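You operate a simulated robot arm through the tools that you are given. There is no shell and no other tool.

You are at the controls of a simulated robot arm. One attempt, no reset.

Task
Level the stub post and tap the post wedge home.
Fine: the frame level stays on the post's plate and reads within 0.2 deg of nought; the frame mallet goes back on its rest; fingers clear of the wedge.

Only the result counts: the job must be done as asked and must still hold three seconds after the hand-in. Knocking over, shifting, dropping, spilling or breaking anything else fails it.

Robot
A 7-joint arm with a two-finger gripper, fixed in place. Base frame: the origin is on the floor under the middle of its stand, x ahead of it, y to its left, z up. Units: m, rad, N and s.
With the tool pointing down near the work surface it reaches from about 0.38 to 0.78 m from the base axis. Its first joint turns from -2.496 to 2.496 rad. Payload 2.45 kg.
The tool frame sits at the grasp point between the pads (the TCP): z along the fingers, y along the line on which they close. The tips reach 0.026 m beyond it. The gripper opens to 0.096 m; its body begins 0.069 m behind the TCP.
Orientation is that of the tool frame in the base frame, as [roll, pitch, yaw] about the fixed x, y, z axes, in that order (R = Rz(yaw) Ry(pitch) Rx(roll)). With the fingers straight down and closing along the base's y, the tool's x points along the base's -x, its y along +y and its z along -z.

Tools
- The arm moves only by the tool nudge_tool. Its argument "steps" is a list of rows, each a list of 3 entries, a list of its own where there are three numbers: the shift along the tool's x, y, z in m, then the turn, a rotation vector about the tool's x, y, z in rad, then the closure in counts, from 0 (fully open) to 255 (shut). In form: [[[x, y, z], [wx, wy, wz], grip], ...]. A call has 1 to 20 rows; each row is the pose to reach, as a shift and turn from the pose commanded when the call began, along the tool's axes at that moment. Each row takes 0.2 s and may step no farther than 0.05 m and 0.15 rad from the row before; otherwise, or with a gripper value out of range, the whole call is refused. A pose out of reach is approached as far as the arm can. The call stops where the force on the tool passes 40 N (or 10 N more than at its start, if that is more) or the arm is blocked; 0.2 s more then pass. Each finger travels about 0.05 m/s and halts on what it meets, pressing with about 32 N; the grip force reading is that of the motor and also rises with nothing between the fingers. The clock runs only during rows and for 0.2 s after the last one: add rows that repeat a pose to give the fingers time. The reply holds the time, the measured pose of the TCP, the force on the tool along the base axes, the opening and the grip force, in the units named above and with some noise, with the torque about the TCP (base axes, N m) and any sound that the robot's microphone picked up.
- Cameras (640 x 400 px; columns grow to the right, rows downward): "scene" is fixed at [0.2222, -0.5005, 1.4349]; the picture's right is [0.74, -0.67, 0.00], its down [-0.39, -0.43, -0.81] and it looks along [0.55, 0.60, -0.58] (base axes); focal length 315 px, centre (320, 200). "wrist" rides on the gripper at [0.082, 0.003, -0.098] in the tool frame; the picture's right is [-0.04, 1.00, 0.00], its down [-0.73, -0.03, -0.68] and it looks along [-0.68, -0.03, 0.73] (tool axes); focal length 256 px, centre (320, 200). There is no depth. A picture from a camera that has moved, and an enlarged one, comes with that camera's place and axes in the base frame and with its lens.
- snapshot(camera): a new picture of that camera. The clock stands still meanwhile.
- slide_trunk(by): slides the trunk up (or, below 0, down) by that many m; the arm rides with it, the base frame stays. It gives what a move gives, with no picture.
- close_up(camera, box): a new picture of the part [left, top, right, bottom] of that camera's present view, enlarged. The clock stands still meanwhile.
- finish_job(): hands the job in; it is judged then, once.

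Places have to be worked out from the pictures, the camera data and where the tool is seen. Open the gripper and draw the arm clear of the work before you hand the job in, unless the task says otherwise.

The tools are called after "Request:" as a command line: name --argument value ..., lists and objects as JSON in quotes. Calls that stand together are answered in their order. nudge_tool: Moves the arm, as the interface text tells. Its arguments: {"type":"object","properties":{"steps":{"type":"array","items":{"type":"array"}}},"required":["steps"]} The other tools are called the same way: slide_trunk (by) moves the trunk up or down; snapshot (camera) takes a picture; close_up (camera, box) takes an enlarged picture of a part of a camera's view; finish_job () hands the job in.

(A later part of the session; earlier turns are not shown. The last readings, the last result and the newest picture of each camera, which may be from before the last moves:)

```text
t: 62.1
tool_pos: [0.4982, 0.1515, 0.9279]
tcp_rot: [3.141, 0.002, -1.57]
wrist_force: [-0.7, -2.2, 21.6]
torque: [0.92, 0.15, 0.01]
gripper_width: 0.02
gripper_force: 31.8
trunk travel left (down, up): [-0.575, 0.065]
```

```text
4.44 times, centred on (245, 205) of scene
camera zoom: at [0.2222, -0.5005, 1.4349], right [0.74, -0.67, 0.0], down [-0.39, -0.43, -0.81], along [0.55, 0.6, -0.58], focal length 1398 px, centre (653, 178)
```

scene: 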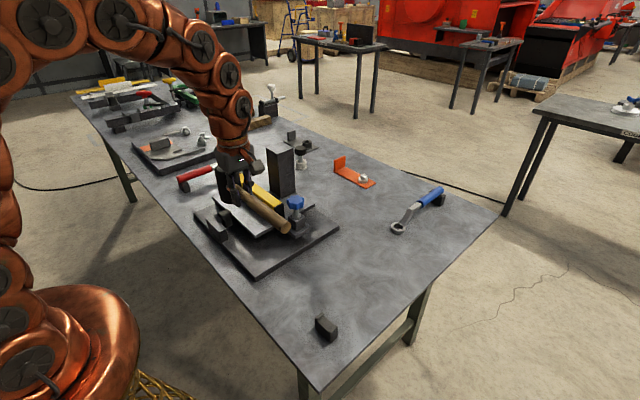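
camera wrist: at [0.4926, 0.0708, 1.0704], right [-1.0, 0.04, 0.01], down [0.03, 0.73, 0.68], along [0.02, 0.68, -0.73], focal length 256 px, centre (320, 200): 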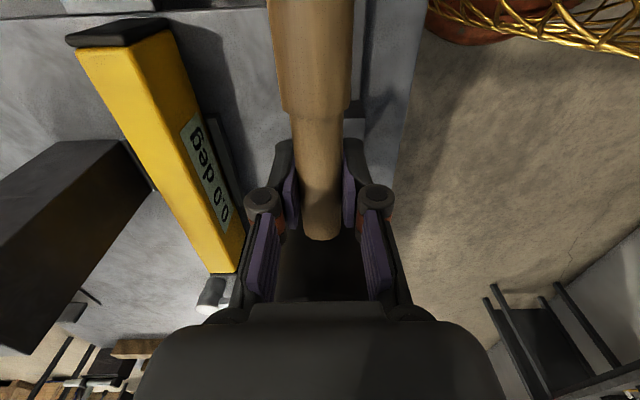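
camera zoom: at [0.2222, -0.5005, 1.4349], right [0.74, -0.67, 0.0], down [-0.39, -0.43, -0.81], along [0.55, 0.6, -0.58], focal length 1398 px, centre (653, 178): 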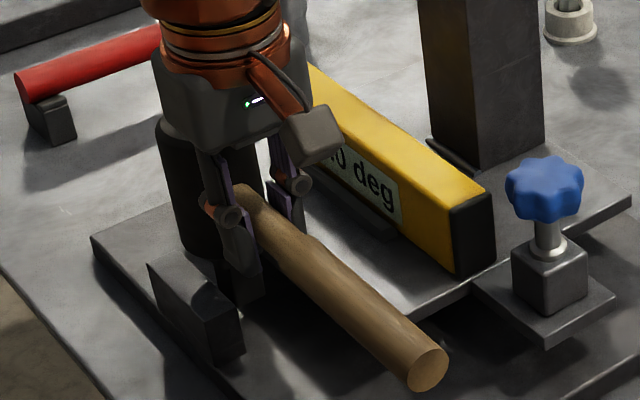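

Contact is now ~5.5 mm lower, so the taps are driving it. I repeat the stronger tap and watch for a sound or a change.

Request:
nudge_tool --steps '[[[0, 0, -0.025], [0, 0, 0], 255], [[0, 0, -0.046], [0, 0, 0], 255], [[0, 0, -0.046], [0, 0, 0], 255], [[0, 0, 0.003], [0, 0, 0], 255], [[0, 0, -0.02], [0, 0, 0], 255]]'

Request:
close_up --camera "scene" --box '[200, 160, 290, 250]'

```text
t: 63.3
tool_pos: [0.4985, 0.1516, 0.9452]
tcp_rot: [3.137, 0.0, -1.571]
wrist_force: [0.1, -1.4, -4.5]
torque: [-0.21, 0.02, 0.0]
gripper_width: 0.02
gripper_force: 32.1
trunk travel left (down, up): [-0.575, 0.065]
```

```text
4.44 times, centred on (245, 205) of scene
camera zoom: at [0.2222, -0.5005, 1.4349], right [0.74, -0.67, 0.0], down [-0.39, -0.43, -0.81], along [0.55, 0.6, -0.58], focal length 1398 px, centre (653, 178)
```

zoom: 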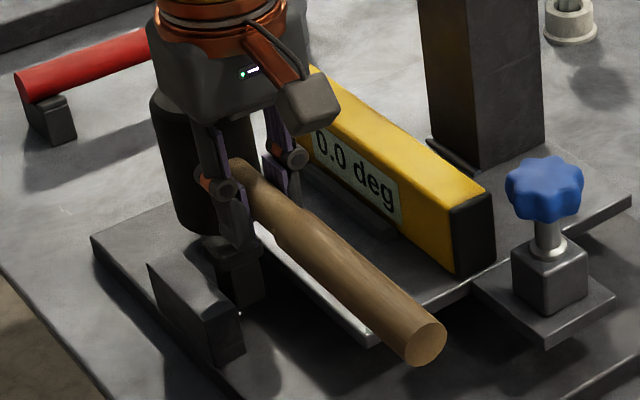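

Still no sound. I give a firmer tap, starting 4 cm above the present top and aiming 1 cm below it.

Request:
nudge_tool --steps '[[[0, 0, -0.022], [0, 0, 0], 255], [[0, 0, -0.022], [0, 0, 0], 255], [[0, 0, 0.027], [0, 0, 0], 255], [[0, 0, -0.005], [0, 0, 0], 255], [[0, 0, -0.005], [0, 0, 0], 255]]'

Request:
close_up --camera "scene" --box '[200, 160, 290, 250]'

```text
t: 64.5
tool_pos: [0.4993, 0.1522, 0.9501]
tcp_rot: [3.137, 0.001, -1.57]
wrist_force: [-0.4, -0.4, -4.7]
torque: [-0.19, 0.01, 0.02]
gripper_width: 0.0203
gripper_force: 32.2
trunk travel left (down, up): [-0.575, 0.065]
```

```text
4.44 times, centred on (245, 205) of scene
camera zoom: at [0.2222, -0.5005, 1.4349], right [0.74, -0.67, 0.0], down [-0.39, -0.43, -0.81], along [0.55, 0.6, -0.58], focal length 1398 px, centre (653, 178)
```

zoom: 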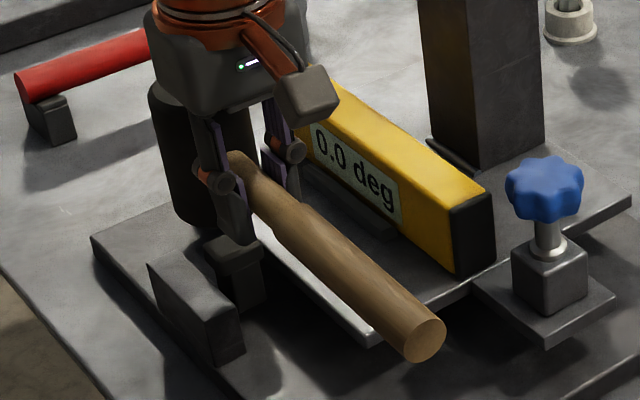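

I probe the top again to measure the progress.

Request:
nudge_tool --steps '[[[0, 0, 0.012], [0, 0, 0], 255], [[0, 0, 0.022], [0, 0, 0], 255], [[0, 0, 0.0235], [0, 0, 0], 255]]'

Request:
nudge_tool --steps '[[[0, 0, 0.0015], [0, 0, 0], 255]]'

Request:
nudge_tool --steps '[[[0, 0, 0.0015], [0, 0, 0], 255]]'

Request:
nudge_tool --steps '[[[0, 0, 0.0015], [0, 0, 0], 255]]'

```text
t: 65.3
tool_pos: [0.4966, 0.1517, 0.9249]
tcp_rot: [3.135, 0.0, -1.57]
wrist_force: [-0.6, 0.6, -4.6]
torque: [-0.18, 0.02, 0.04]
gripper_width: 0.0201
gripper_force: 31.3
trunk travel left (down, up): [-0.575, 0.065]
```

```text
t: 65.7
tool_pos: [0.4969, 0.1518, 0.9245]
tcp_rot: [3.138, 0.001, -1.57]
wrist_force: [0.0, -0.5, -4.7]
torque: [-0.2, -0.01, 0.0]
gripper_width: 0.0203
gripper_force: 32.2
trunk travel left (down, up): [-0.575, 0.065]
```

```text
t: 66.1
tool_pos: [0.4965, 0.1517, 0.923]
tcp_rot: [3.136, -0.001, -1.568]
wrist_force: [-0.4, 0.0, -4.4]
torque: [-0.16, -0.03, 0.04]
gripper_width: 0.0202
gripper_force: 32.1
trunk travel left (down, up): [-0.575, 0.065]
```

```text
t: 66.5
tool_pos: [0.4967, 0.1538, 0.9224]
tcp_rot: [3.135, 0.0, -1.57]
wrist_force: [0.4, -0.5, -5.6]
torque: [-0.22, -0.03, -0.02]
gripper_width: 0.0204
gripper_force: 31.5
trunk travel left (down, up): [-0.575, 0.065]
```

Already below 0.923 with no contact – the wedge moved another ≥4 mm. I keep probing.

Request:
nudge_tool --steps '[[[0, 0, 0.0015], [0, 0, 0], 255]]'

Request:
nudge_tool --steps '[[[0, 0, 0.0015], [0, 0, 0], 255]]'

Request:
nudge_tool --steps '[[[0, 0, 0.001], [0, 0, 0], 255]]'

Request:
close_up --camera "scene" --box '[200, 160, 290, 250]'

```text
t: 66.9
tool_pos: [0.4968, 0.152, 0.9214]
tcp_rot: [3.138, 0.003, -1.568]
wrist_force: [-1.2, -0.4, 9.2]
torque: [0.37, 0.22, 0.03]
gripper_width: 0.0203
gripper_force: 31.8
trunk travel left (down, up): [-0.575, 0.065]
```

```text
t: 67.3
tool_pos: [0.4978, 0.1508, 0.9211]
tcp_rot: [3.141, 0.002, -1.57]
wrist_force: [0.1, -3.2, 24.1]
torque: [1.0, 0.02, 0.01]
gripper_width: 0.0207
gripper_force: 32.3
trunk travel left (down, up): [-0.575, 0.065]
```

```text
t: 67.7
tool_pos: [0.4968, 0.1511, 0.9203]
tcp_rot: [3.137, 0.001, -1.569]
wrist_force: [1.4, -9.3, 27.5]
torque: [0.89, -0.02, -0.05]
gripper_width: 0.0204
gripper_force: 32.4
trunk travel left (down, up): [-0.575, 0.065]
```

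```text
4.44 times, centred on (245, 205) of scene
camera zoom: at [0.2222, -0.5005, 1.4349], right [0.74, -0.67, 0.0], down [-0.39, -0.43, -0.81], along [0.55, 0.6, -0.58], focal length 1398 px, centre (653, 178)
```

zoom: 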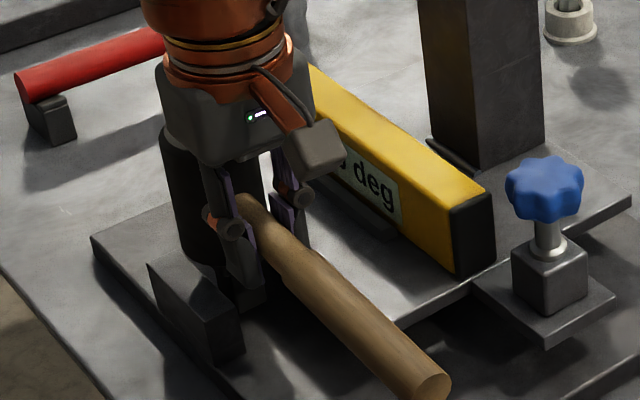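

Contact is at ≈0.921 now; total travel ≈11 mm over three taps. I continue with another firm tap of the same kind and look at the result from above.

Request:
nudge_tool --steps '[[[0, 0, -0.02], [0, 0, 0], 255], [[0, 0, -0.042], [0, 0, 0], 255], [[0, 0, -0.042], [0, 0, 0], 255], [[0, 0, 0.007], [0, 0, 0], 255], [[0, 0, -0.025], [0, 0, 0], 255]]'

Request:
close_up --camera "scene" --box '[200, 160, 290, 250]'

```text
t: 68.9
tool_pos: [0.4961, 0.1538, 0.943]
tcp_rot: [3.138, 0.002, -1.568]
wrist_force: [-0.4, 0.7, -4.6]
torque: [-0.2, -0.01, -0.01]
gripper_width: 0.0204
gripper_force: 32.0
trunk travel left (down, up): [-0.575, 0.065]
```

```text
4.44 times, centred on (245, 205) of scene
camera zoom: at [0.2222, -0.5005, 1.4349], right [0.74, -0.67, 0.0], down [-0.39, -0.43, -0.81], along [0.55, 0.6, -0.58], focal length 1398 px, centre (653, 178)
```

zoom: 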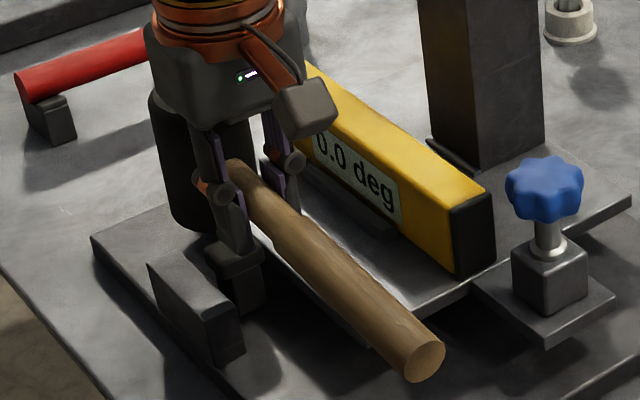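

The handle seems to have pitched a few degrees in the grip (tail low). I back off up and toward −y to inspect the wedge directly.

Request:
nudge_tool --steps '[[[0, 0, -0.04], [0, 0, 0], 255], [[0.03, 0, -0.06], [0, 0, 0], 255], [[0.07, 0, -0.07], [0, 0, 0], 255], [[0.11, 0, -0.08], [0, 0, 0], 255], [[0.11, 0, -0.08], [0, 0, 0], 255]]'

Request:
close_up --camera "scene" --box '[190, 180, 280, 270]'

Request:
close_up --camera "scene" --box '[180, 110, 330, 260]'

Request:
snapshot --camera "wrist"

```text
t: 70.1
tool_pos: [0.497, 0.0435, 1.0229]
tcp_rot: [3.133, 0.002, -1.568]
wrist_force: [0.8, 0.9, -4.0]
torque: [-0.2, -0.01, 0.04]
gripper_width: 0.0201
gripper_force: 32.3
trunk travel left (down, up): [-0.575, 0.065]
```

```text
4.44 times, centred on (235, 225) of scene
camera zoom: at [0.2222, -0.5005, 1.4349], right [0.74, -0.67, 0.0], down [-0.39, -0.43, -0.81], along [0.55, 0.6, -0.58], focal length 1398 px, centre (698, 89)
```

zoom: 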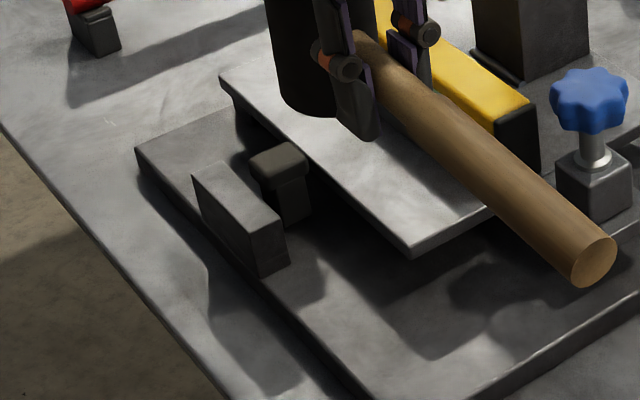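

```text
2.67 times, centred on (255, 185) of scene
camera zoom: at [0.2222, -0.5005, 1.4349], right [0.74, -0.67, 0.0], down [-0.39, -0.43, -0.81], along [0.55, 0.6, -0.58], focal length 839 px, centre (493, 240)
```

zoom: 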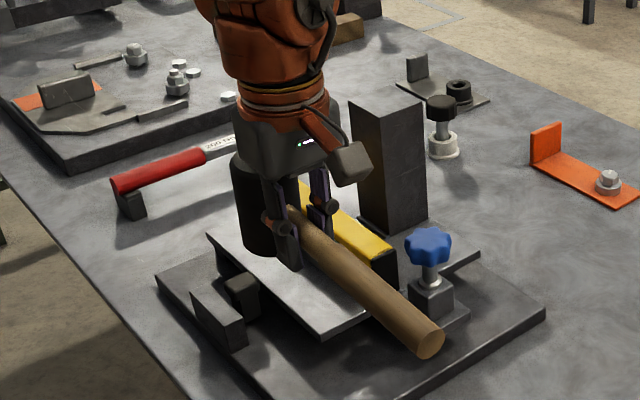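

```text
taken
camera wrist: at [0.4945, -0.0377, 1.1222], right [-1.0, 0.04, 0.01], down [0.03, 0.73, 0.68], along [0.02, 0.68, -0.73], focal length 256 px, centre (320, 200)
```

wrist: 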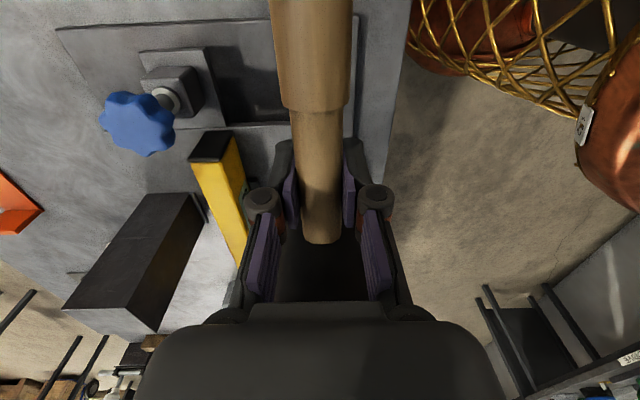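

The wedge has moved ~10 mm (cap top now ≈0.874), and the mallet pitched ~3° in the grip. I return over the wedge with a compensating 0.05 rad tool pitch.

Request:
nudge_tool --steps '[[[-0.035, 0, 0], [0, 0.02, 0], 255], [[-0.075, 0, 0.01], [0, 0.05, 0], 255], [[-0.11, 0, 0.03], [0, 0.05, 0], 255], [[-0.11, 0, 0.06], [0, 0.05, 0], 255], [[-0.11, 0, 0.06], [0, 0.05, 0], 255]]'

Request:
close_up --camera "scene" --box '[190, 160, 300, 260]'

```text
t: 71.3
tool_pos: [0.4965, 0.1521, 0.9645]
tcp_rot: [3.136, -0.05, -1.568]
wrist_force: [-0.5, 0.2, -4.3]
torque: [-0.21, 0.04, 0.01]
gripper_width: 0.0202
gripper_force: 31.8
trunk travel left (down, up): [-0.575, 0.065]
```

```text
4.00 times, centred on (245, 210) of scene
camera zoom: at [0.2222, -0.5005, 1.4349], right [0.74, -0.67, 0.0], down [-0.39, -0.43, -0.81], along [0.55, 0.6, -0.58], focal length 1258 px, centre (620, 160)
```

zoom: 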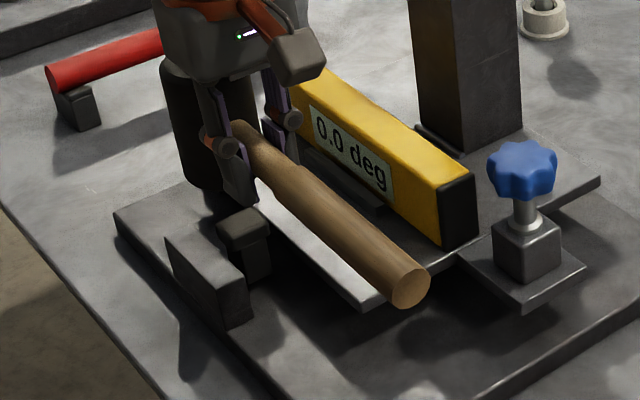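

The reading is still 0.0 deg and the mallet is level again. I deliver another firm tap.

Request:
nudge_tool --steps '[[[0, 0, 0.049], [0, 0, 0], 255], [[0, 0, 0.01], [0, 0, 0], 255], [[0, 0, 0.0], [0, 0, 0], 255]]'

Request:
close_up --camera "scene" --box '[190, 160, 300, 260]'

```text
t: 72.1
tool_pos: [0.4953, 0.1514, 0.9641]
tcp_rot: [3.136, -0.049, -1.568]
wrist_force: [0.6, 0.0, -4.1]
torque: [-0.21, 0.04, -0.01]
gripper_width: 0.0201
gripper_force: 31.8
trunk travel left (down, up): [-0.575, 0.065]
```

```text
4.00 times, centred on (245, 210) of scene
camera zoom: at [0.2222, -0.5005, 1.4349], right [0.74, -0.67, 0.0], down [-0.39, -0.43, -0.81], along [0.55, 0.6, -0.58], focal length 1258 px, centre (620, 160)
```

zoom: 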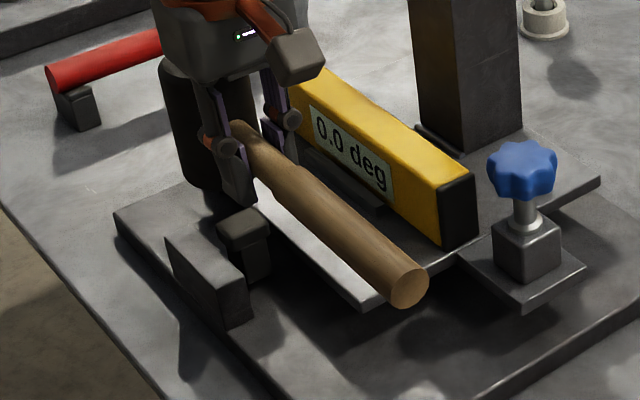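

The wedge looks unchanged — the stroke probably turned back before striking. I repeat with a deeper follow-through held for an extra row.

Request:
nudge_tool --steps '[[[0, 0, 0.0], [0, 0, 0], 255], [[0, 0, 0.05], [0, 0, 0], 255], [[0, 0, 0.056], [0, 0, 0], 255], [[0, 0, 0.02], [0, 0, 0], 255], [[0, 0, 0.0], [0, 0, 0], 255]]'

Request:
close_up --camera "scene" --box '[190, 160, 300, 260]'

```text
t: 73.3
tool_pos: [0.4954, 0.1522, 0.9645]
tcp_rot: [3.137, -0.047, -1.571]
wrist_force: [-0.7, 0.4, -4.9]
torque: [-0.23, 0.01, -0.01]
gripper_width: 0.0202
gripper_force: 32.1
trunk travel left (down, up): [-0.575, 0.065]
```

```text
4.00 times, centred on (245, 210) of scene
camera zoom: at [0.2222, -0.5005, 1.4349], right [0.74, -0.67, 0.0], down [-0.39, -0.43, -0.81], along [0.55, 0.6, -0.58], focal length 1258 px, centre (620, 160)
```

zoom: 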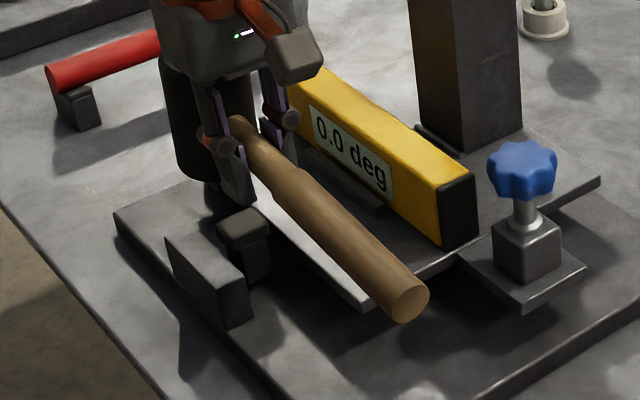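

The cap looks unmoved while the mallet pitched in the grip, suggesting the wedge may be seated. I back off to inspect it closely.

Request:
nudge_tool --steps '[[[0, 0, -0.03], [0, 0, 0], 255], [[0.04, 0, -0.05], [0, 0, 0], 255], [[0.08, 0, -0.055], [0, 0, 0], 255], [[0.12, 0, -0.055], [0, 0, 0], 255], [[0.15, 0, -0.055], [0, 0, 0], 255]]'

Request:
close_up --camera "scene" --box '[190, 180, 280, 270]'

Request:
close_up --camera "scene" --box '[225, 195, 265, 235]'

Request:
snapshot --camera "scene"

```text
t: 74.5
tool_pos: [0.498, 0.0051, 1.0243]
tcp_rot: [3.137, -0.049, -1.568]
wrist_force: [-0.6, 0.8, -5.2]
torque: [-0.21, 0.03, 0.01]
gripper_width: 0.02
gripper_force: 32.4
trunk travel left (down, up): [-0.575, 0.065]
```

```text
4.44 times, centred on (235, 225) of scene
camera zoom: at [0.2222, -0.5005, 1.4349], right [0.74, -0.67, 0.0], down [-0.39, -0.43, -0.81], along [0.55, 0.6, -0.58], focal length 1398 px, centre (698, 89)
```

zoom: 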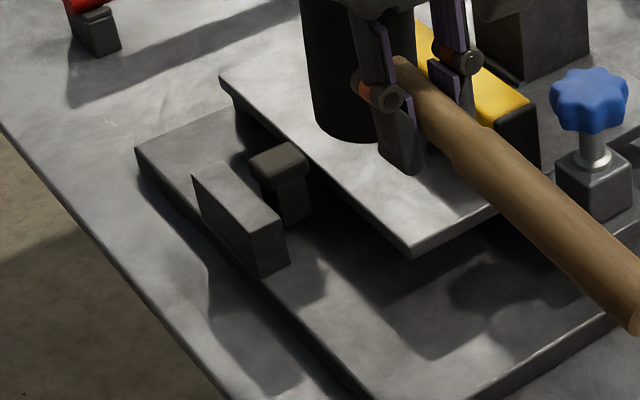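

```text
10.00 times, centred on (245, 215) of scene
camera zoom: at [0.2222, -0.5005, 1.4349], right [0.74, -0.67, 0.0], down [-0.39, -0.43, -0.81], along [0.55, 0.6, -0.58], focal length 3146 px, centre (1070, 50)
```

zoom: 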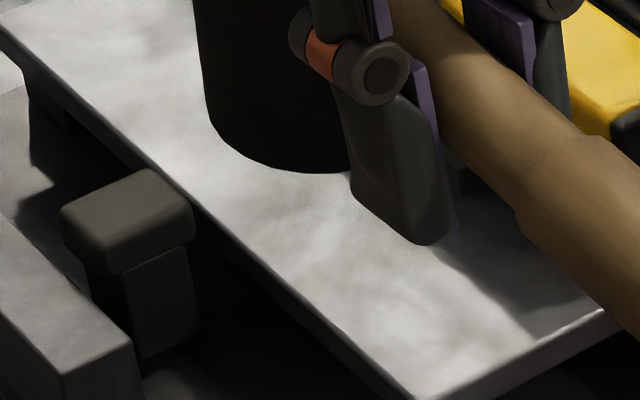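

```text
taken
```

scene: 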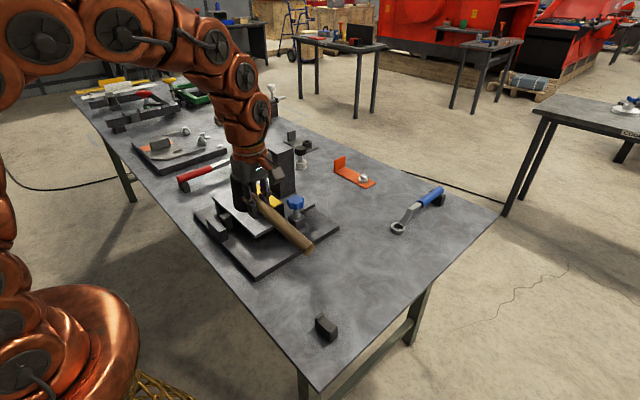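

The cap is exactly where it was after the earlier taps (total ≈10 mm travel), so it has likely bottomed. To confirm, I return with the mallet re-levelled (another 0.055 rad pitch) and hover again.

Request:
nudge_tool --steps '[[[-0.04, 0, 0], [0, 0.03, 0], 255], [[-0.08, 0, 0], [0, 0.055, 0], 255], [[-0.12, 0, 0], [0, 0.055, 0], 255], [[-0.147, 0, 0.01], [0, 0.055, 0], 255], [[-0.147, 0, 0.05], [0, 0.055, 0], 255], [[-0.147, 0, 0.05], [0, 0.055, 0], 255]]'

Request:
close_up --camera "scene" --box '[190, 160, 300, 260]'

```text
t: 75.9
tool_pos: [0.4962, 0.1484, 0.9684]
tcp_rot: [3.137, -0.103, -1.569]
wrist_force: [0.4, 0.9, -5.0]
torque: [-0.2, -0.03, -0.02]
gripper_width: 0.0203
gripper_force: 31.8
trunk travel left (down, up): [-0.575, 0.065]
```

```text
4.00 times, centred on (245, 210) of scene
camera zoom: at [0.2222, -0.5005, 1.4349], right [0.74, -0.67, 0.0], down [-0.39, -0.43, -0.81], along [0.55, 0.6, -0.58], focal length 1258 px, centre (620, 160)
```

zoom: 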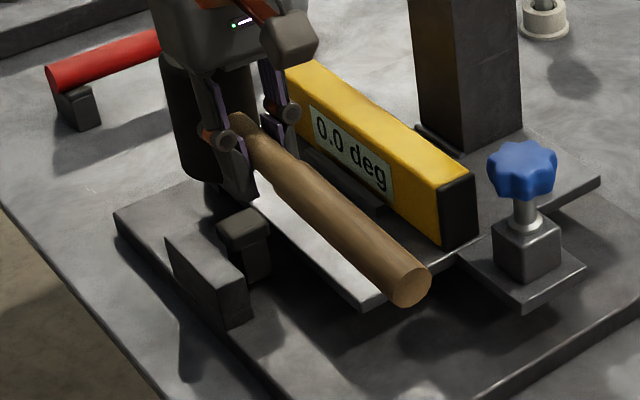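

The mallet is level over the wedge, display 0.0. I deliver a confirming full-speed tap with compensated straight-down motion.

Request:
nudge_tool --steps '[[[-0.0036, 0, 0], [0, 0, 0], 255], [[-0.0086, 0, 0.0487], [0, 0, 0], 255], [[-0.0094, 0, 0.0567], [0, 0, 0], 255], [[-0.0065, 0, 0.03], [0, 0, 0], 255], [[-0.0036, 0, 0], [0, 0, 0], 255]]'

Request:
close_up --camera "scene" --box '[190, 160, 300, 260]'

```text
t: 77.1
tool_pos: [0.4938, 0.1519, 0.9671]
tcp_rot: [3.136, -0.102, -1.568]
wrist_force: [-1.1, 0.0, -5.0]
torque: [-0.24, 0.01, 0.02]
gripper_width: 0.0203
gripper_force: 31.8
trunk travel left (down, up): [-0.575, 0.065]
```

```text
4.00 times, centred on (245, 210) of scene
camera zoom: at [0.2222, -0.5005, 1.4349], right [0.74, -0.67, 0.0], down [-0.39, -0.43, -0.81], along [0.55, 0.6, -0.58], focal length 1258 px, centre (620, 160)
```

zoom: 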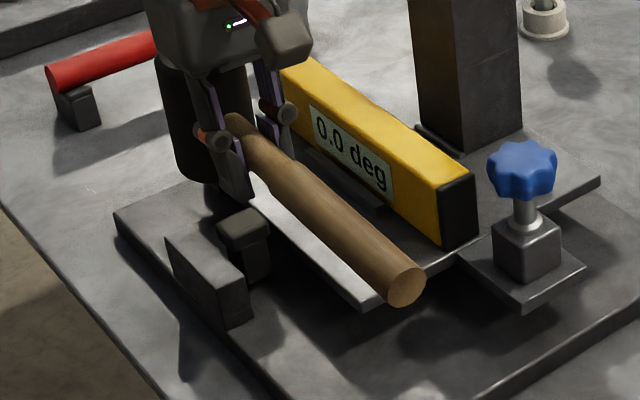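

The cap has not moved and the reading stays 0.0. I probe the cap height once more to see whether it's a hard seat.

Request:
nudge_tool --steps '[[[-0.002, 0, 0.02], [0, 0, 0], 255], [[-0.0041, 0, 0.04], [0, 0, 0], 255], [[-0.0043, 0, 0.042], [0, 0, 0], 255]]'

Request:
nudge_tool --steps '[[[-0.0002, 0, 0.002], [0, 0, 0], 255]]'

Request:
nudge_tool --steps '[[[-0.0002, 0, 0.002], [0, 0, 0], 255]]'

Request:
nudge_tool --steps '[[[-0.0002, 0, 0.002], [0, 0, 0], 255]]'

```text
t: 77.9
tool_pos: [0.4949, 0.1519, 0.9261]
tcp_rot: [3.135, -0.103, -1.568]
wrist_force: [-0.5, -0.1, -4.5]
torque: [-0.2, 0.02, -0.05]
gripper_width: 0.0201
gripper_force: 32.4
trunk travel left (down, up): [-0.575, 0.065]
```

```text
t: 78.3
tool_pos: [0.4961, 0.1531, 0.923]
tcp_rot: [3.136, -0.105, -1.569]
wrist_force: [0.1, -0.2, -3.9]
torque: [-0.18, -0.01, 0.04]
gripper_width: 0.0203
gripper_force: 32.3
trunk travel left (down, up): [-0.575, 0.065]
```

```text
t: 78.7
tool_pos: [0.4953, 0.1531, 0.922]
tcp_rot: [3.136, -0.105, -1.567]
wrist_force: [-0.2, -1.0, -5.3]
torque: [-0.2, 0.01, 0.02]
gripper_width: 0.0199
gripper_force: 32.0
trunk travel left (down, up): [-0.575, 0.065]
```

```text
t: 79.1
tool_pos: [0.4974, 0.1534, 0.9199]
tcp_rot: [3.135, -0.105, -1.568]
wrist_force: [0.3, 0.6, -4.2]
torque: [-0.19, 0.04, 0.0]
gripper_width: 0.02
gripper_force: 31.6
trunk travel left (down, up): [-0.575, 0.065]
```

Request:
nudge_tool --steps '[[[-0.0002, 0, 0.002], [0, 0, 0], 255]]'

Request:
nudge_tool --steps '[[[-0.0002, 0, 0.002], [0, 0, 0], 255]]'

Request:
nudge_tool --steps '[[[-0.0002, 0, 0.002], [0, 0, 0], 255]]'

Request:
close_up --camera "scene" --box '[190, 160, 300, 260]'

```text
t: 79.5
tool_pos: [0.4963, 0.1532, 0.9169]
tcp_rot: [3.136, -0.104, -1.568]
wrist_force: [-0.1, -0.1, -4.2]
torque: [-0.19, 0.02, -0.01]
gripper_width: 0.0201
gripper_force: 31.5
trunk travel left (down, up): [-0.575, 0.065]
```

```text
t: 79.9
tool_pos: [0.4956, 0.1528, 0.9159]
tcp_rot: [3.136, -0.104, -1.568]
wrist_force: [-2.0, -0.1, 0.8]
torque: [0.04, -0.08, 0.07]
gripper_width: 0.0201
gripper_force: 32.3
trunk travel left (down, up): [-0.575, 0.065]
```

```text
t: 80.3
tool_pos: [0.497, 0.1523, 0.9149]
tcp_rot: [3.139, -0.103, -1.571]
wrist_force: [-1.0, -1.6, 21.3]
torque: [0.9, 0.02, 0.08]
gripper_width: 0.0202
gripper_force: 32.0
trunk travel left (down, up): [-0.575, 0.065]
```

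```text
4.00 times, centred on (245, 210) of scene
camera zoom: at [0.2222, -0.5005, 1.4349], right [0.74, -0.67, 0.0], down [-0.39, -0.43, -0.81], along [0.55, 0.6, -0.58], focal length 1258 px, centre (620, 160)
```

zoom: 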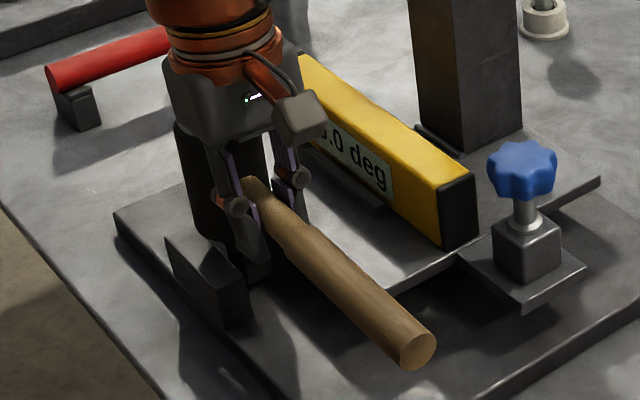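

Contact now appears at TCP z≈0.916. I back off again and compare the cap in the same 10x view as before.

Request:
nudge_tool --steps '[[[0.004, 0, -0.045], [0, 0, 0], 255], [[0.02, 0, -0.085], [0, 0, 0], 255], [[0.06, 0, -0.1], [0, 0, 0], 255], [[0.1, 0, -0.105], [0, 0, 0], 255], [[0.14, 0, -0.11], [0, 0, 0], 255], [[0.16, 0, -0.11], [0, 0, 0], 255]]'

Request:
close_up --camera "scene" --box '[225, 195, 265, 235]'

Request:
snapshot --camera "scene"

Request:
snapshot --camera "wrist"

```text
t: 81.7
tool_pos: [0.4958, 0.0049, 1.0422]
tcp_rot: [3.138, -0.105, -1.566]
wrist_force: [-0.3, -0.3, -5.4]
torque: [-0.2, 0.0, 0.01]
gripper_width: 0.0201
gripper_force: 32.1
trunk travel left (down, up): [-0.575, 0.065]
```

```text
10.00 times, centred on (245, 215) of scene
camera zoom: at [0.2222, -0.5005, 1.4349], right [0.74, -0.67, 0.0], down [-0.39, -0.43, -0.81], along [0.55, 0.6, -0.58], focal length 3146 px, centre (1070, 50)
```

zoom: 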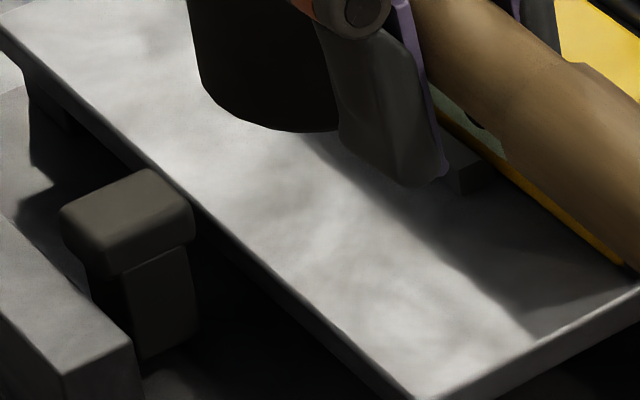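

```text
taken
```

scene: 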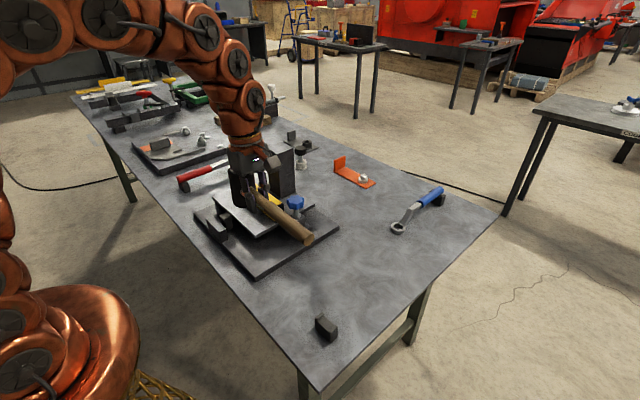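

```text
taken
camera wrist: at [0.4936, -0.0654, 1.1478], right [-1.0, 0.04, 0.0], down [0.03, 0.8, 0.6], along [0.02, 0.6, -0.8], focal length 256 px, centre (320, 200)
```

wrist: 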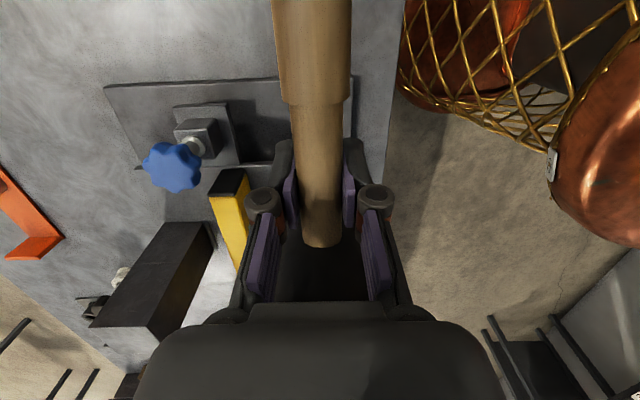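

The cap is in exactly the same place, but two of the last strokes were slow at contact. To be certain I return for a genuinely fast strike starting 4.5 cm above the measured contact height.

Request:
nudge_tool --steps '[[[-0.045, 0, -0.005], [0, 0, 0], 255], [[-0.09, 0, -0.01], [0, 0, 0], 255], [[-0.13, 0, -0.013], [0, 0, 0], 255], [[-0.1465, 0, -0.0154], [0, 0, 0], 255], [[-0.1505, 0, 0.025], [0, 0, 0], 255], [[-0.1546, 0, 0.0642], [0, 0, 0], 255], [[-0.1546, 0, 0.0642], [0, 0, 0], 255]]'

Request:
nudge_tool --steps '[[[-0.0052, 0, 0.0497], [0, 0, 0], 255], [[-0.0058, 0, 0.055], [0, 0, 0], 255], [[-0.003, 0, 0.03], [0, 0, 0], 255], [[0, 0, 0], [0, 0, 0], 255]]'

Request:
close_up --camera "scene" --box '[190, 160, 300, 260]'

```text
t: 83.3
tool_pos: [0.496, 0.152, 0.9566]
tcp_rot: [3.137, -0.105, -1.568]
wrist_force: [-0.7, -0.2, -4.9]
torque: [-0.2, 0.0, -0.03]
gripper_width: 0.02
gripper_force: 32.0
trunk travel left (down, up): [-0.575, 0.065]
```

```text
t: 84.3
tool_pos: [0.498, 0.1533, 0.9585]
tcp_rot: [3.134, -0.103, -1.568]
wrist_force: [-0.1, 0.4, -4.8]
torque: [-0.18, -0.02, -0.05]
gripper_width: 0.0199
gripper_force: 32.0
trunk travel left (down, up): [-0.575, 0.065]
```

```text
4.00 times, centred on (245, 210) of scene
camera zoom: at [0.2222, -0.5005, 1.4349], right [0.74, -0.67, 0.0], down [-0.39, -0.43, -0.81], along [0.55, 0.6, -0.58], focal length 1258 px, centre (620, 160)
```

zoom: 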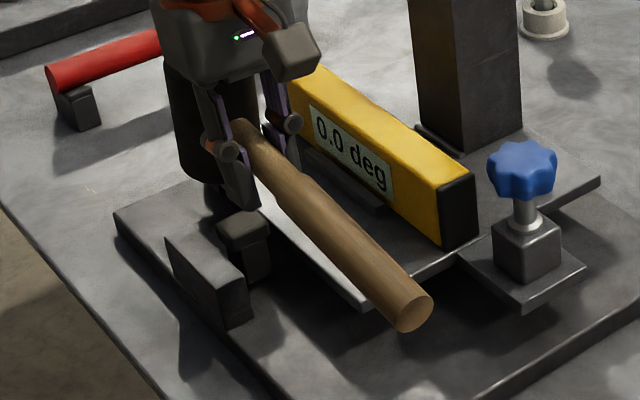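

Even a fast strike leaves the cap unmoved (the mallet just pitches in the grip) and the level still reads 0.0, so the wedge is seated. I carry the mallet back toward its rest, yawing about the vertical.

Request:
nudge_tool --steps '[[[0.0042, 0, -0.04], [0, 0, 0], 255], [[0.0083, 0, -0.0796], [0, 0, 0], 255], [[0.0422, -0.01405, -0.0761], [-0.015, 0, 0.142], 255], [[0.0761, -0.0281, -0.0725], [-0.0299, 0, 0.2841], 255], [[0.11, -0.0422, -0.069], [-0.0449, 0, 0.4261], 255], [[0.1439, -0.0562, -0.0654], [-0.0598, 0, 0.5682], 255], [[0.1778, -0.0703, -0.0619], [-0.0748, 0, 0.7102], 255], [[0.2117, -0.0843, -0.0584], [-0.0898, 0, 0.8522], 255], [[0.2456, -0.0984, -0.0548], [-0.1047, 0, 0.9943], 255], [[0.2795, -0.1124, -0.0513], [-0.1197, 0, 1.1363], 255], [[0.3134, -0.1265, -0.0477], [-0.1346, 0, 1.2784], 255], [[0.3473, -0.1405, -0.0442], [-0.1496, 0, 1.4204], 255], [[0.3812, -0.1545, -0.0407], [-0.1646, 0, 1.5624], 255]]'

Request:
snapshot --camera "scene"

Request:
close_up --camera "scene" --box '[290, 150, 430, 350]'

Request:
snapshot --camera "wrist"

```text
t: 87.1
tool_pos: [0.6516, -0.2226, 1.0381]
tcp_rot: [3.141, -0.113, -3.141]
wrist_force: [-0.2, 0.7, -4.5]
torque: [-0.03, 0.16, -0.01]
gripper_width: 0.0199
gripper_force: 32.1
trunk travel left (down, up): [-0.575, 0.065]
```

```text
taken
```

scene: 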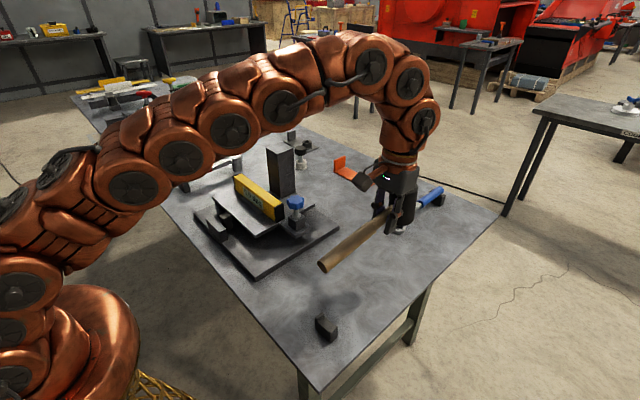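

```text
2.00 times, centred on (360, 250) of scene
camera zoom: at [0.2222, -0.5005, 1.4349], right [0.74, -0.67, 0.0], down [-0.39, -0.43, -0.81], along [0.55, 0.6, -0.58], focal length 629 px, centre (240, 100)
```

zoom: 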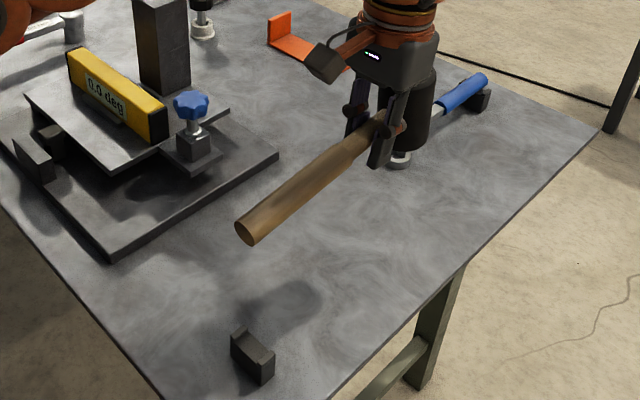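

```text
taken
camera wrist: at [0.5807, -0.2186, 1.1448], right [0.04, 1.0, 0.0], down [0.8, -0.03, 0.59], along [0.59, -0.03, -0.81], focal length 256 px, centre (320, 200)
```

wrist: 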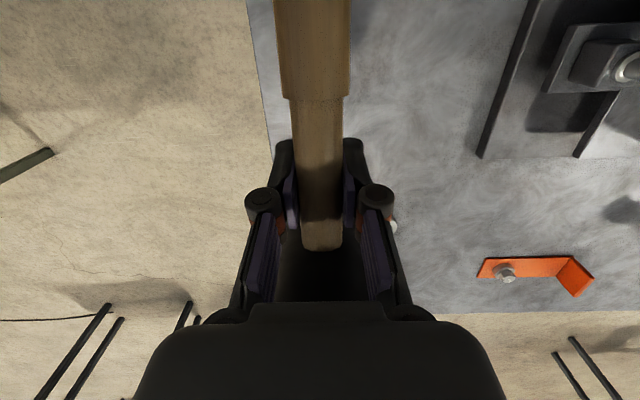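

The mallet is over its rest area but its tail is ~0.07 rad low. I pitch the tool by 0.07 rad to level it and lower partway, then check alignment with the rest.

Request:
nudge_tool --steps '[[[0, 0, 0], [0, 0.07, 0], 255], [[0.005, 0, 0.045], [0, 0.07, 0], 255], [[0.01, 0, 0.09], [0, 0.07, 0], 255], [[0.0148, 0, 0.13], [0, 0.07, 0], 255], [[0.0148, 0, 0.13], [0, 0.07, 0], 255]]'

Request:
close_up --camera "scene" --box '[290, 200, 430, 350]'

Request:
snapshot --camera "wrist"

```text
t: 88.3
tool_pos: [0.6244, -0.2219, 0.9126]
tcp_rot: [-3.14, -0.18, -3.139]
wrist_force: [-0.2, 0.4, -4.0]
torque: [0.04, 0.18, -0.01]
gripper_width: 0.02
gripper_force: 32.2
trunk travel left (down, up): [-0.575, 0.065]
```

```text
2.67 times, centred on (360, 275) of scene
camera zoom: at [0.2222, -0.5005, 1.4349], right [0.74, -0.67, 0.0], down [-0.39, -0.43, -0.81], along [0.55, 0.6, -0.58], focal length 839 px, centre (213, 0)
```

zoom: 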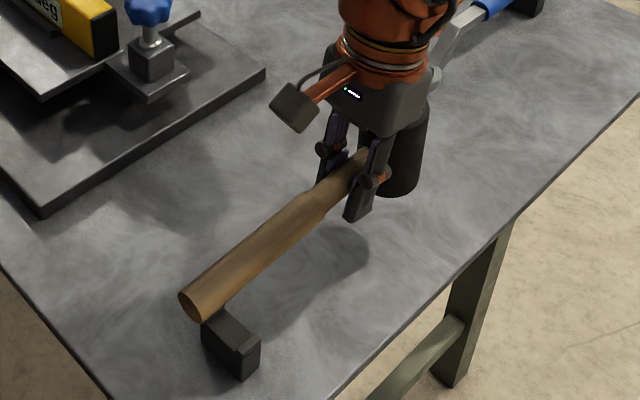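

```text
taken
camera wrist: at [0.5611, -0.2181, 1.0231], right [0.04, 1.0, -0.01], down [0.84, -0.03, 0.54], along [0.54, -0.03, -0.84], focal length 256 px, centre (320, 200)
```

wrist: 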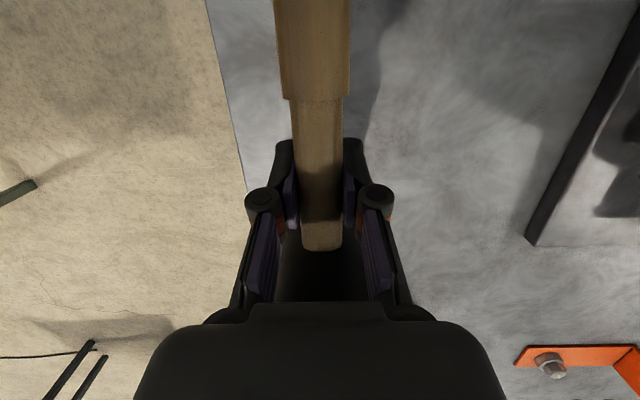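

My lateral correction during the descent had the wrong sign (x is 0.624 instead of 0.654). I shift back +x by 3 cm at this height, then lower a bit and check.

Request:
nudge_tool --steps '[[[-0.0295, 0, -0.0054], [0, 0, 0], 255], [[-0.0295, 0, -0.0054], [0, 0, 0], 255], [[-0.0338, 0, 0.018], [0, 0, 0], 255], [[-0.0365, 0, 0.033], [0, 0, 0], 255], [[-0.0365, 0, 0.033], [0, 0, 0], 255]]'

Request:
close_up --camera "scene" --box '[290, 210, 430, 350]'

Request:
close_up --camera "scene" --box '[305, 290, 365, 350]'

```text
t: 89.5
tool_pos: [0.6548, -0.2224, 0.8724]
tcp_rot: [3.14, -0.182, -3.14]
wrist_force: [-0.4, 0.3, -5.6]
torque: [0.0, 0.23, 0.02]
gripper_width: 0.0199
gripper_force: 31.9
trunk travel left (down, up): [-0.575, 0.065]
```

```text
2.86 times, centred on (360, 280) of scene
camera zoom: at [0.2222, -0.5005, 1.4349], right [0.74, -0.67, 0.0], down [-0.39, -0.43, -0.81], along [0.55, 0.6, -0.58], focal length 899 px, centre (206, -29)
```

zoom: 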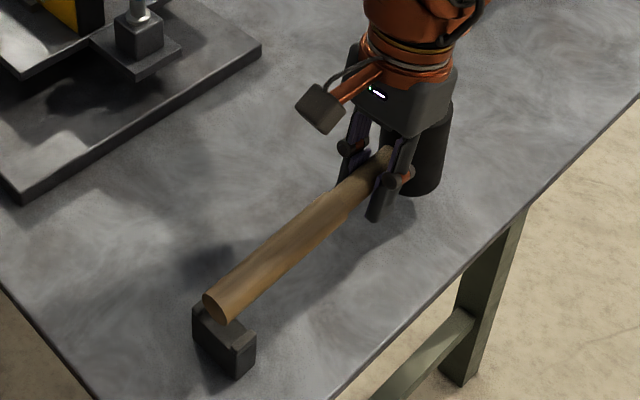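

```text
6.67 times, centred on (335, 320) of scene
camera zoom: at [0.2222, -0.5005, 1.4349], right [0.74, -0.67, 0.0], down [-0.39, -0.43, -0.81], along [0.55, 0.6, -0.58], focal length 2097 px, centre (220, -600)
```

zoom: 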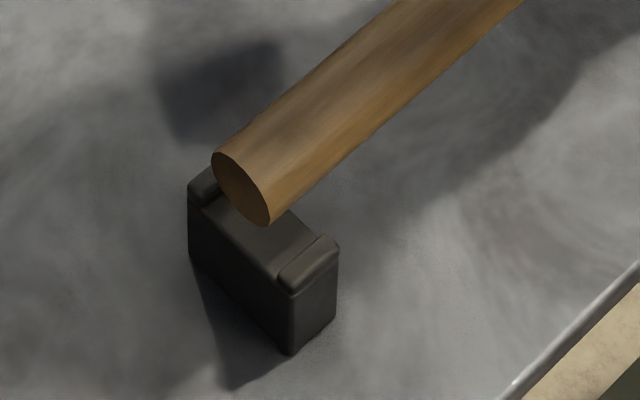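

The handle end is aligned with the rest's slot, needing ≈1.2 cm more descent. I lower in small steps watching the force.

Request:
nudge_tool --steps '[[[-0.0009, 0, 0.0049], [0, 0, 0], 255], [[-0.0016, 0, 0.0089], [0, 0, 0], 255]]'

Request:
nudge_tool --steps '[[[-0.0004, 0, 0.002], [0, 0, 0], 255]]'

Request:
nudge_tool --steps '[[[-0.0004, 0, 0.002], [0, 0, 0], 255]]'

Request:
close_up --camera "scene" --box '[290, 210, 430, 350]'

```text
t: 90.1
tool_pos: [0.6536, -0.2225, 0.8627]
tcp_rot: [3.141, -0.183, -3.14]
wrist_force: [-0.3, -0.6, -4.4]
torque: [0.02, 0.2, 0.0]
gripper_width: 0.02
gripper_force: 32.2
trunk travel left (down, up): [-0.575, 0.065]
```

```text
t: 90.5
tool_pos: [0.6547, -0.2226, 0.8612]
tcp_rot: [3.141, -0.179, -3.14]
wrist_force: [0.7, -0.7, -5.0]
torque: [0.0, 0.17, -0.03]
gripper_width: 0.0199
gripper_force: 31.9
trunk travel left (down, up): [-0.575, 0.065]
```

```text
t: 90.9
tool_pos: [0.654, -0.2214, 0.8579]
tcp_rot: [3.141, -0.18, -3.14]
wrist_force: [0.3, 0.3, -4.0]
torque: [-0.03, 0.19, -0.03]
gripper_width: 0.0199
gripper_force: 31.9
trunk travel left (down, up): [-0.575, 0.065]
```

```text
2.86 times, centred on (360, 280) of scene
camera zoom: at [0.2222, -0.5005, 1.4349], right [0.74, -0.67, 0.0], down [-0.39, -0.43, -0.81], along [0.55, 0.6, -0.58], focal length 899 px, centre (206, -29)
```

zoom: 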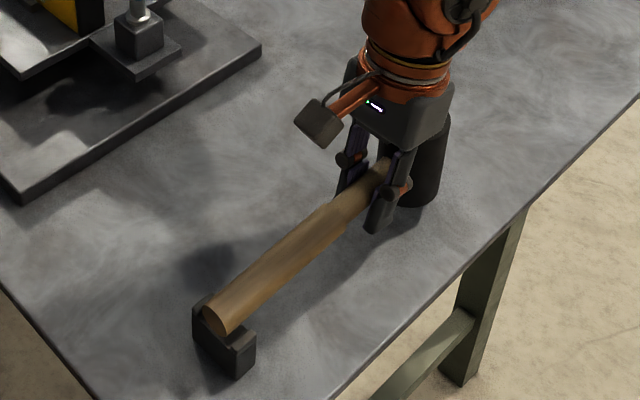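

Handle end is entering the slot, no contact force yet. I continue in 2 mm steps.

Request:
nudge_tool --steps '[[[-0.0004, 0, 0.002], [0, 0, 0], 255]]'

Request:
nudge_tool --steps '[[[-0.0004, 0, 0.002], [0, 0, 0], 255]]'

Request:
nudge_tool --steps '[[[-0.0004, 0, 0.002], [0, 0, 0], 255]]'

Request:
close_up --camera "scene" --box '[290, 210, 430, 350]'

```text
t: 91.3
tool_pos: [0.6548, -0.2219, 0.857]
tcp_rot: [3.139, -0.18, -3.14]
wrist_force: [0.9, -0.6, -3.9]
torque: [-0.01, 0.17, 0.0]
gripper_width: 0.0198
gripper_force: 32.0
trunk travel left (down, up): [-0.575, 0.065]
```

```text
t: 91.7
tool_pos: [0.6535, -0.2233, 0.8553]
tcp_rot: [3.141, -0.18, -3.139]
wrist_force: [0.5, -0.1, -4.8]
torque: [-0.03, 0.18, 0.02]
gripper_width: 0.0201
gripper_force: 32.2
trunk travel left (down, up): [-0.575, 0.065]
```

```text
t: 92.1
tool_pos: [0.6541, -0.2228, 0.8534]
tcp_rot: [3.141, -0.181, -3.14]
wrist_force: [-0.3, -0.8, -4.4]
torque: [0.02, 0.2, 0.01]
gripper_width: 0.0199
gripper_force: 31.6
trunk travel left (down, up): [-0.575, 0.065]
```

```text
2.86 times, centred on (360, 280) of scene
camera zoom: at [0.2222, -0.5005, 1.4349], right [0.74, -0.67, 0.0], down [-0.39, -0.43, -0.81], along [0.55, 0.6, -0.58], focal length 899 px, centre (206, -29)
```

zoom: 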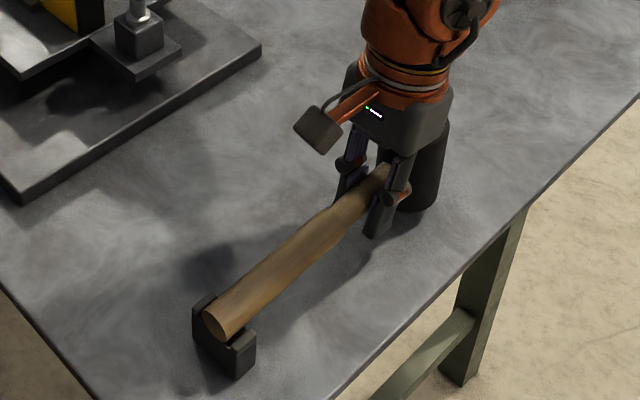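

Request:
nudge_tool --steps '[[[-0.0004, 0, 0.002], [0, 0, 0], 255]]'

Request:
nudge_tool --steps '[[[-0.0004, 0, 0.002], [0, 0, 0], 255]]'

Request:
nudge_tool --steps '[[[-0.0004, 0, 0.002], [0, 0, 0], 255]]'

Request:
close_up --camera "scene" --box '[290, 210, 430, 350]'

```text
t: 92.5
tool_pos: [0.6539, -0.2224, 0.8523]
tcp_rot: [3.139, -0.18, -3.14]
wrist_force: [0.5, 0.6, -4.3]
torque: [0.0, 0.21, 0.0]
gripper_width: 0.02
gripper_force: 31.6
trunk travel left (down, up): [-0.575, 0.065]
```

```text
t: 92.9
tool_pos: [0.6539, -0.2226, 0.8504]
tcp_rot: [3.14, -0.18, -3.141]
wrist_force: [1.3, -0.1, 0.3]
torque: [0.01, 1.07, 0.11]
gripper_width: 0.0199
gripper_force: 32.5
trunk travel left (down, up): [-0.575, 0.065]
```

```text
t: 93.3
tool_pos: [0.6541, -0.2225, 0.8477]
tcp_rot: [3.14, -0.179, -3.14]
wrist_force: [3.1, -0.3, -1.2]
torque: [-0.04, 0.83, 0.04]
gripper_width: 0.0201
gripper_force: 31.9
trunk travel left (down, up): [-0.575, 0.065]
```

```text
2.86 times, centred on (360, 280) of scene
camera zoom: at [0.2222, -0.5005, 1.4349], right [0.74, -0.67, 0.0], down [-0.39, -0.43, -0.81], along [0.55, 0.6, -0.58], focal length 899 px, centre (206, -29)
```

zoom: 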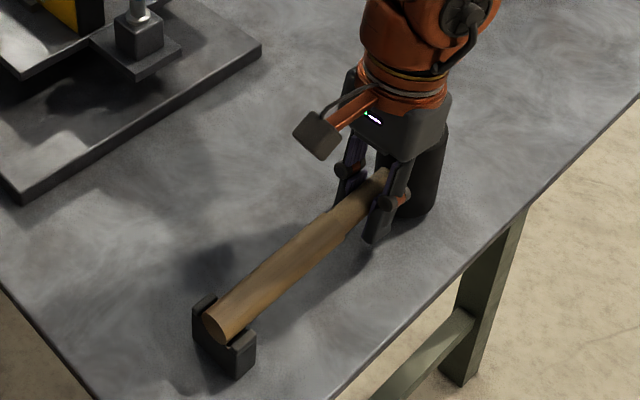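

The tail has touched the rest (torque +1 N·m, contact ≈0.18 m behind). I keep lowering with a slight nose-down pitch so that the head settles on the table.

Request:
nudge_tool --steps '[[[-0.0003, 0, 0.0015], [0, 0.008, 0], 255]]'

Request:
nudge_tool --steps '[[[-0.0003, 0, 0.0015], [0, 0.008, 0], 255]]'

Request:
nudge_tool --steps '[[[-0.0003, 0, 0.0015], [0, 0.008, 0], 255]]'

Request:
close_up --camera "scene" --box '[290, 210, 430, 350]'

```text
t: 93.7
tool_pos: [0.6525, -0.223, 0.8456]
tcp_rot: [3.14, -0.19, -3.139]
wrist_force: [0.5, 0.4, -4.5]
torque: [0.0, 0.18, -0.05]
gripper_width: 0.0199
gripper_force: 32.1
trunk travel left (down, up): [-0.575, 0.065]
```

```text
t: 94.1
tool_pos: [0.6539, -0.2214, 0.8446]
tcp_rot: [3.139, -0.199, -3.14]
wrist_force: [0.0, 0.0, -4.6]
torque: [-0.02, 0.22, 0.02]
gripper_width: 0.0199
gripper_force: 32.2
trunk travel left (down, up): [-0.575, 0.065]
```

```text
t: 94.5
tool_pos: [0.6529, -0.2225, 0.8412]
tcp_rot: [3.14, -0.203, -3.141]
wrist_force: [-0.9, 0.2, -4.3]
torque: [0.01, 0.18, 0.03]
gripper_width: 0.0197
gripper_force: 32.2
trunk travel left (down, up): [-0.575, 0.065]
```

```text
2.86 times, centred on (360, 280) of scene
camera zoom: at [0.2222, -0.5005, 1.4349], right [0.74, -0.67, 0.0], down [-0.39, -0.43, -0.81], along [0.55, 0.6, -0.58], focal length 899 px, centre (206, -29)
```

zoom: 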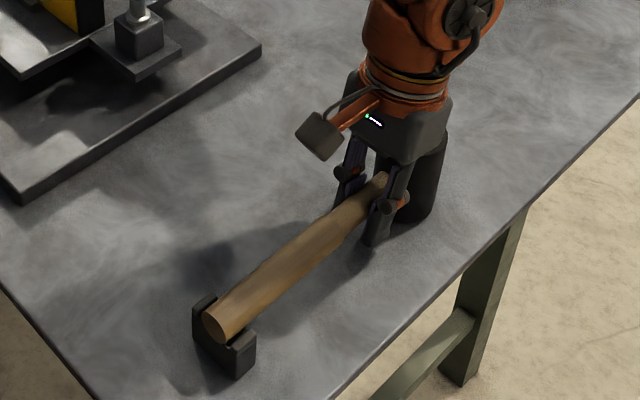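

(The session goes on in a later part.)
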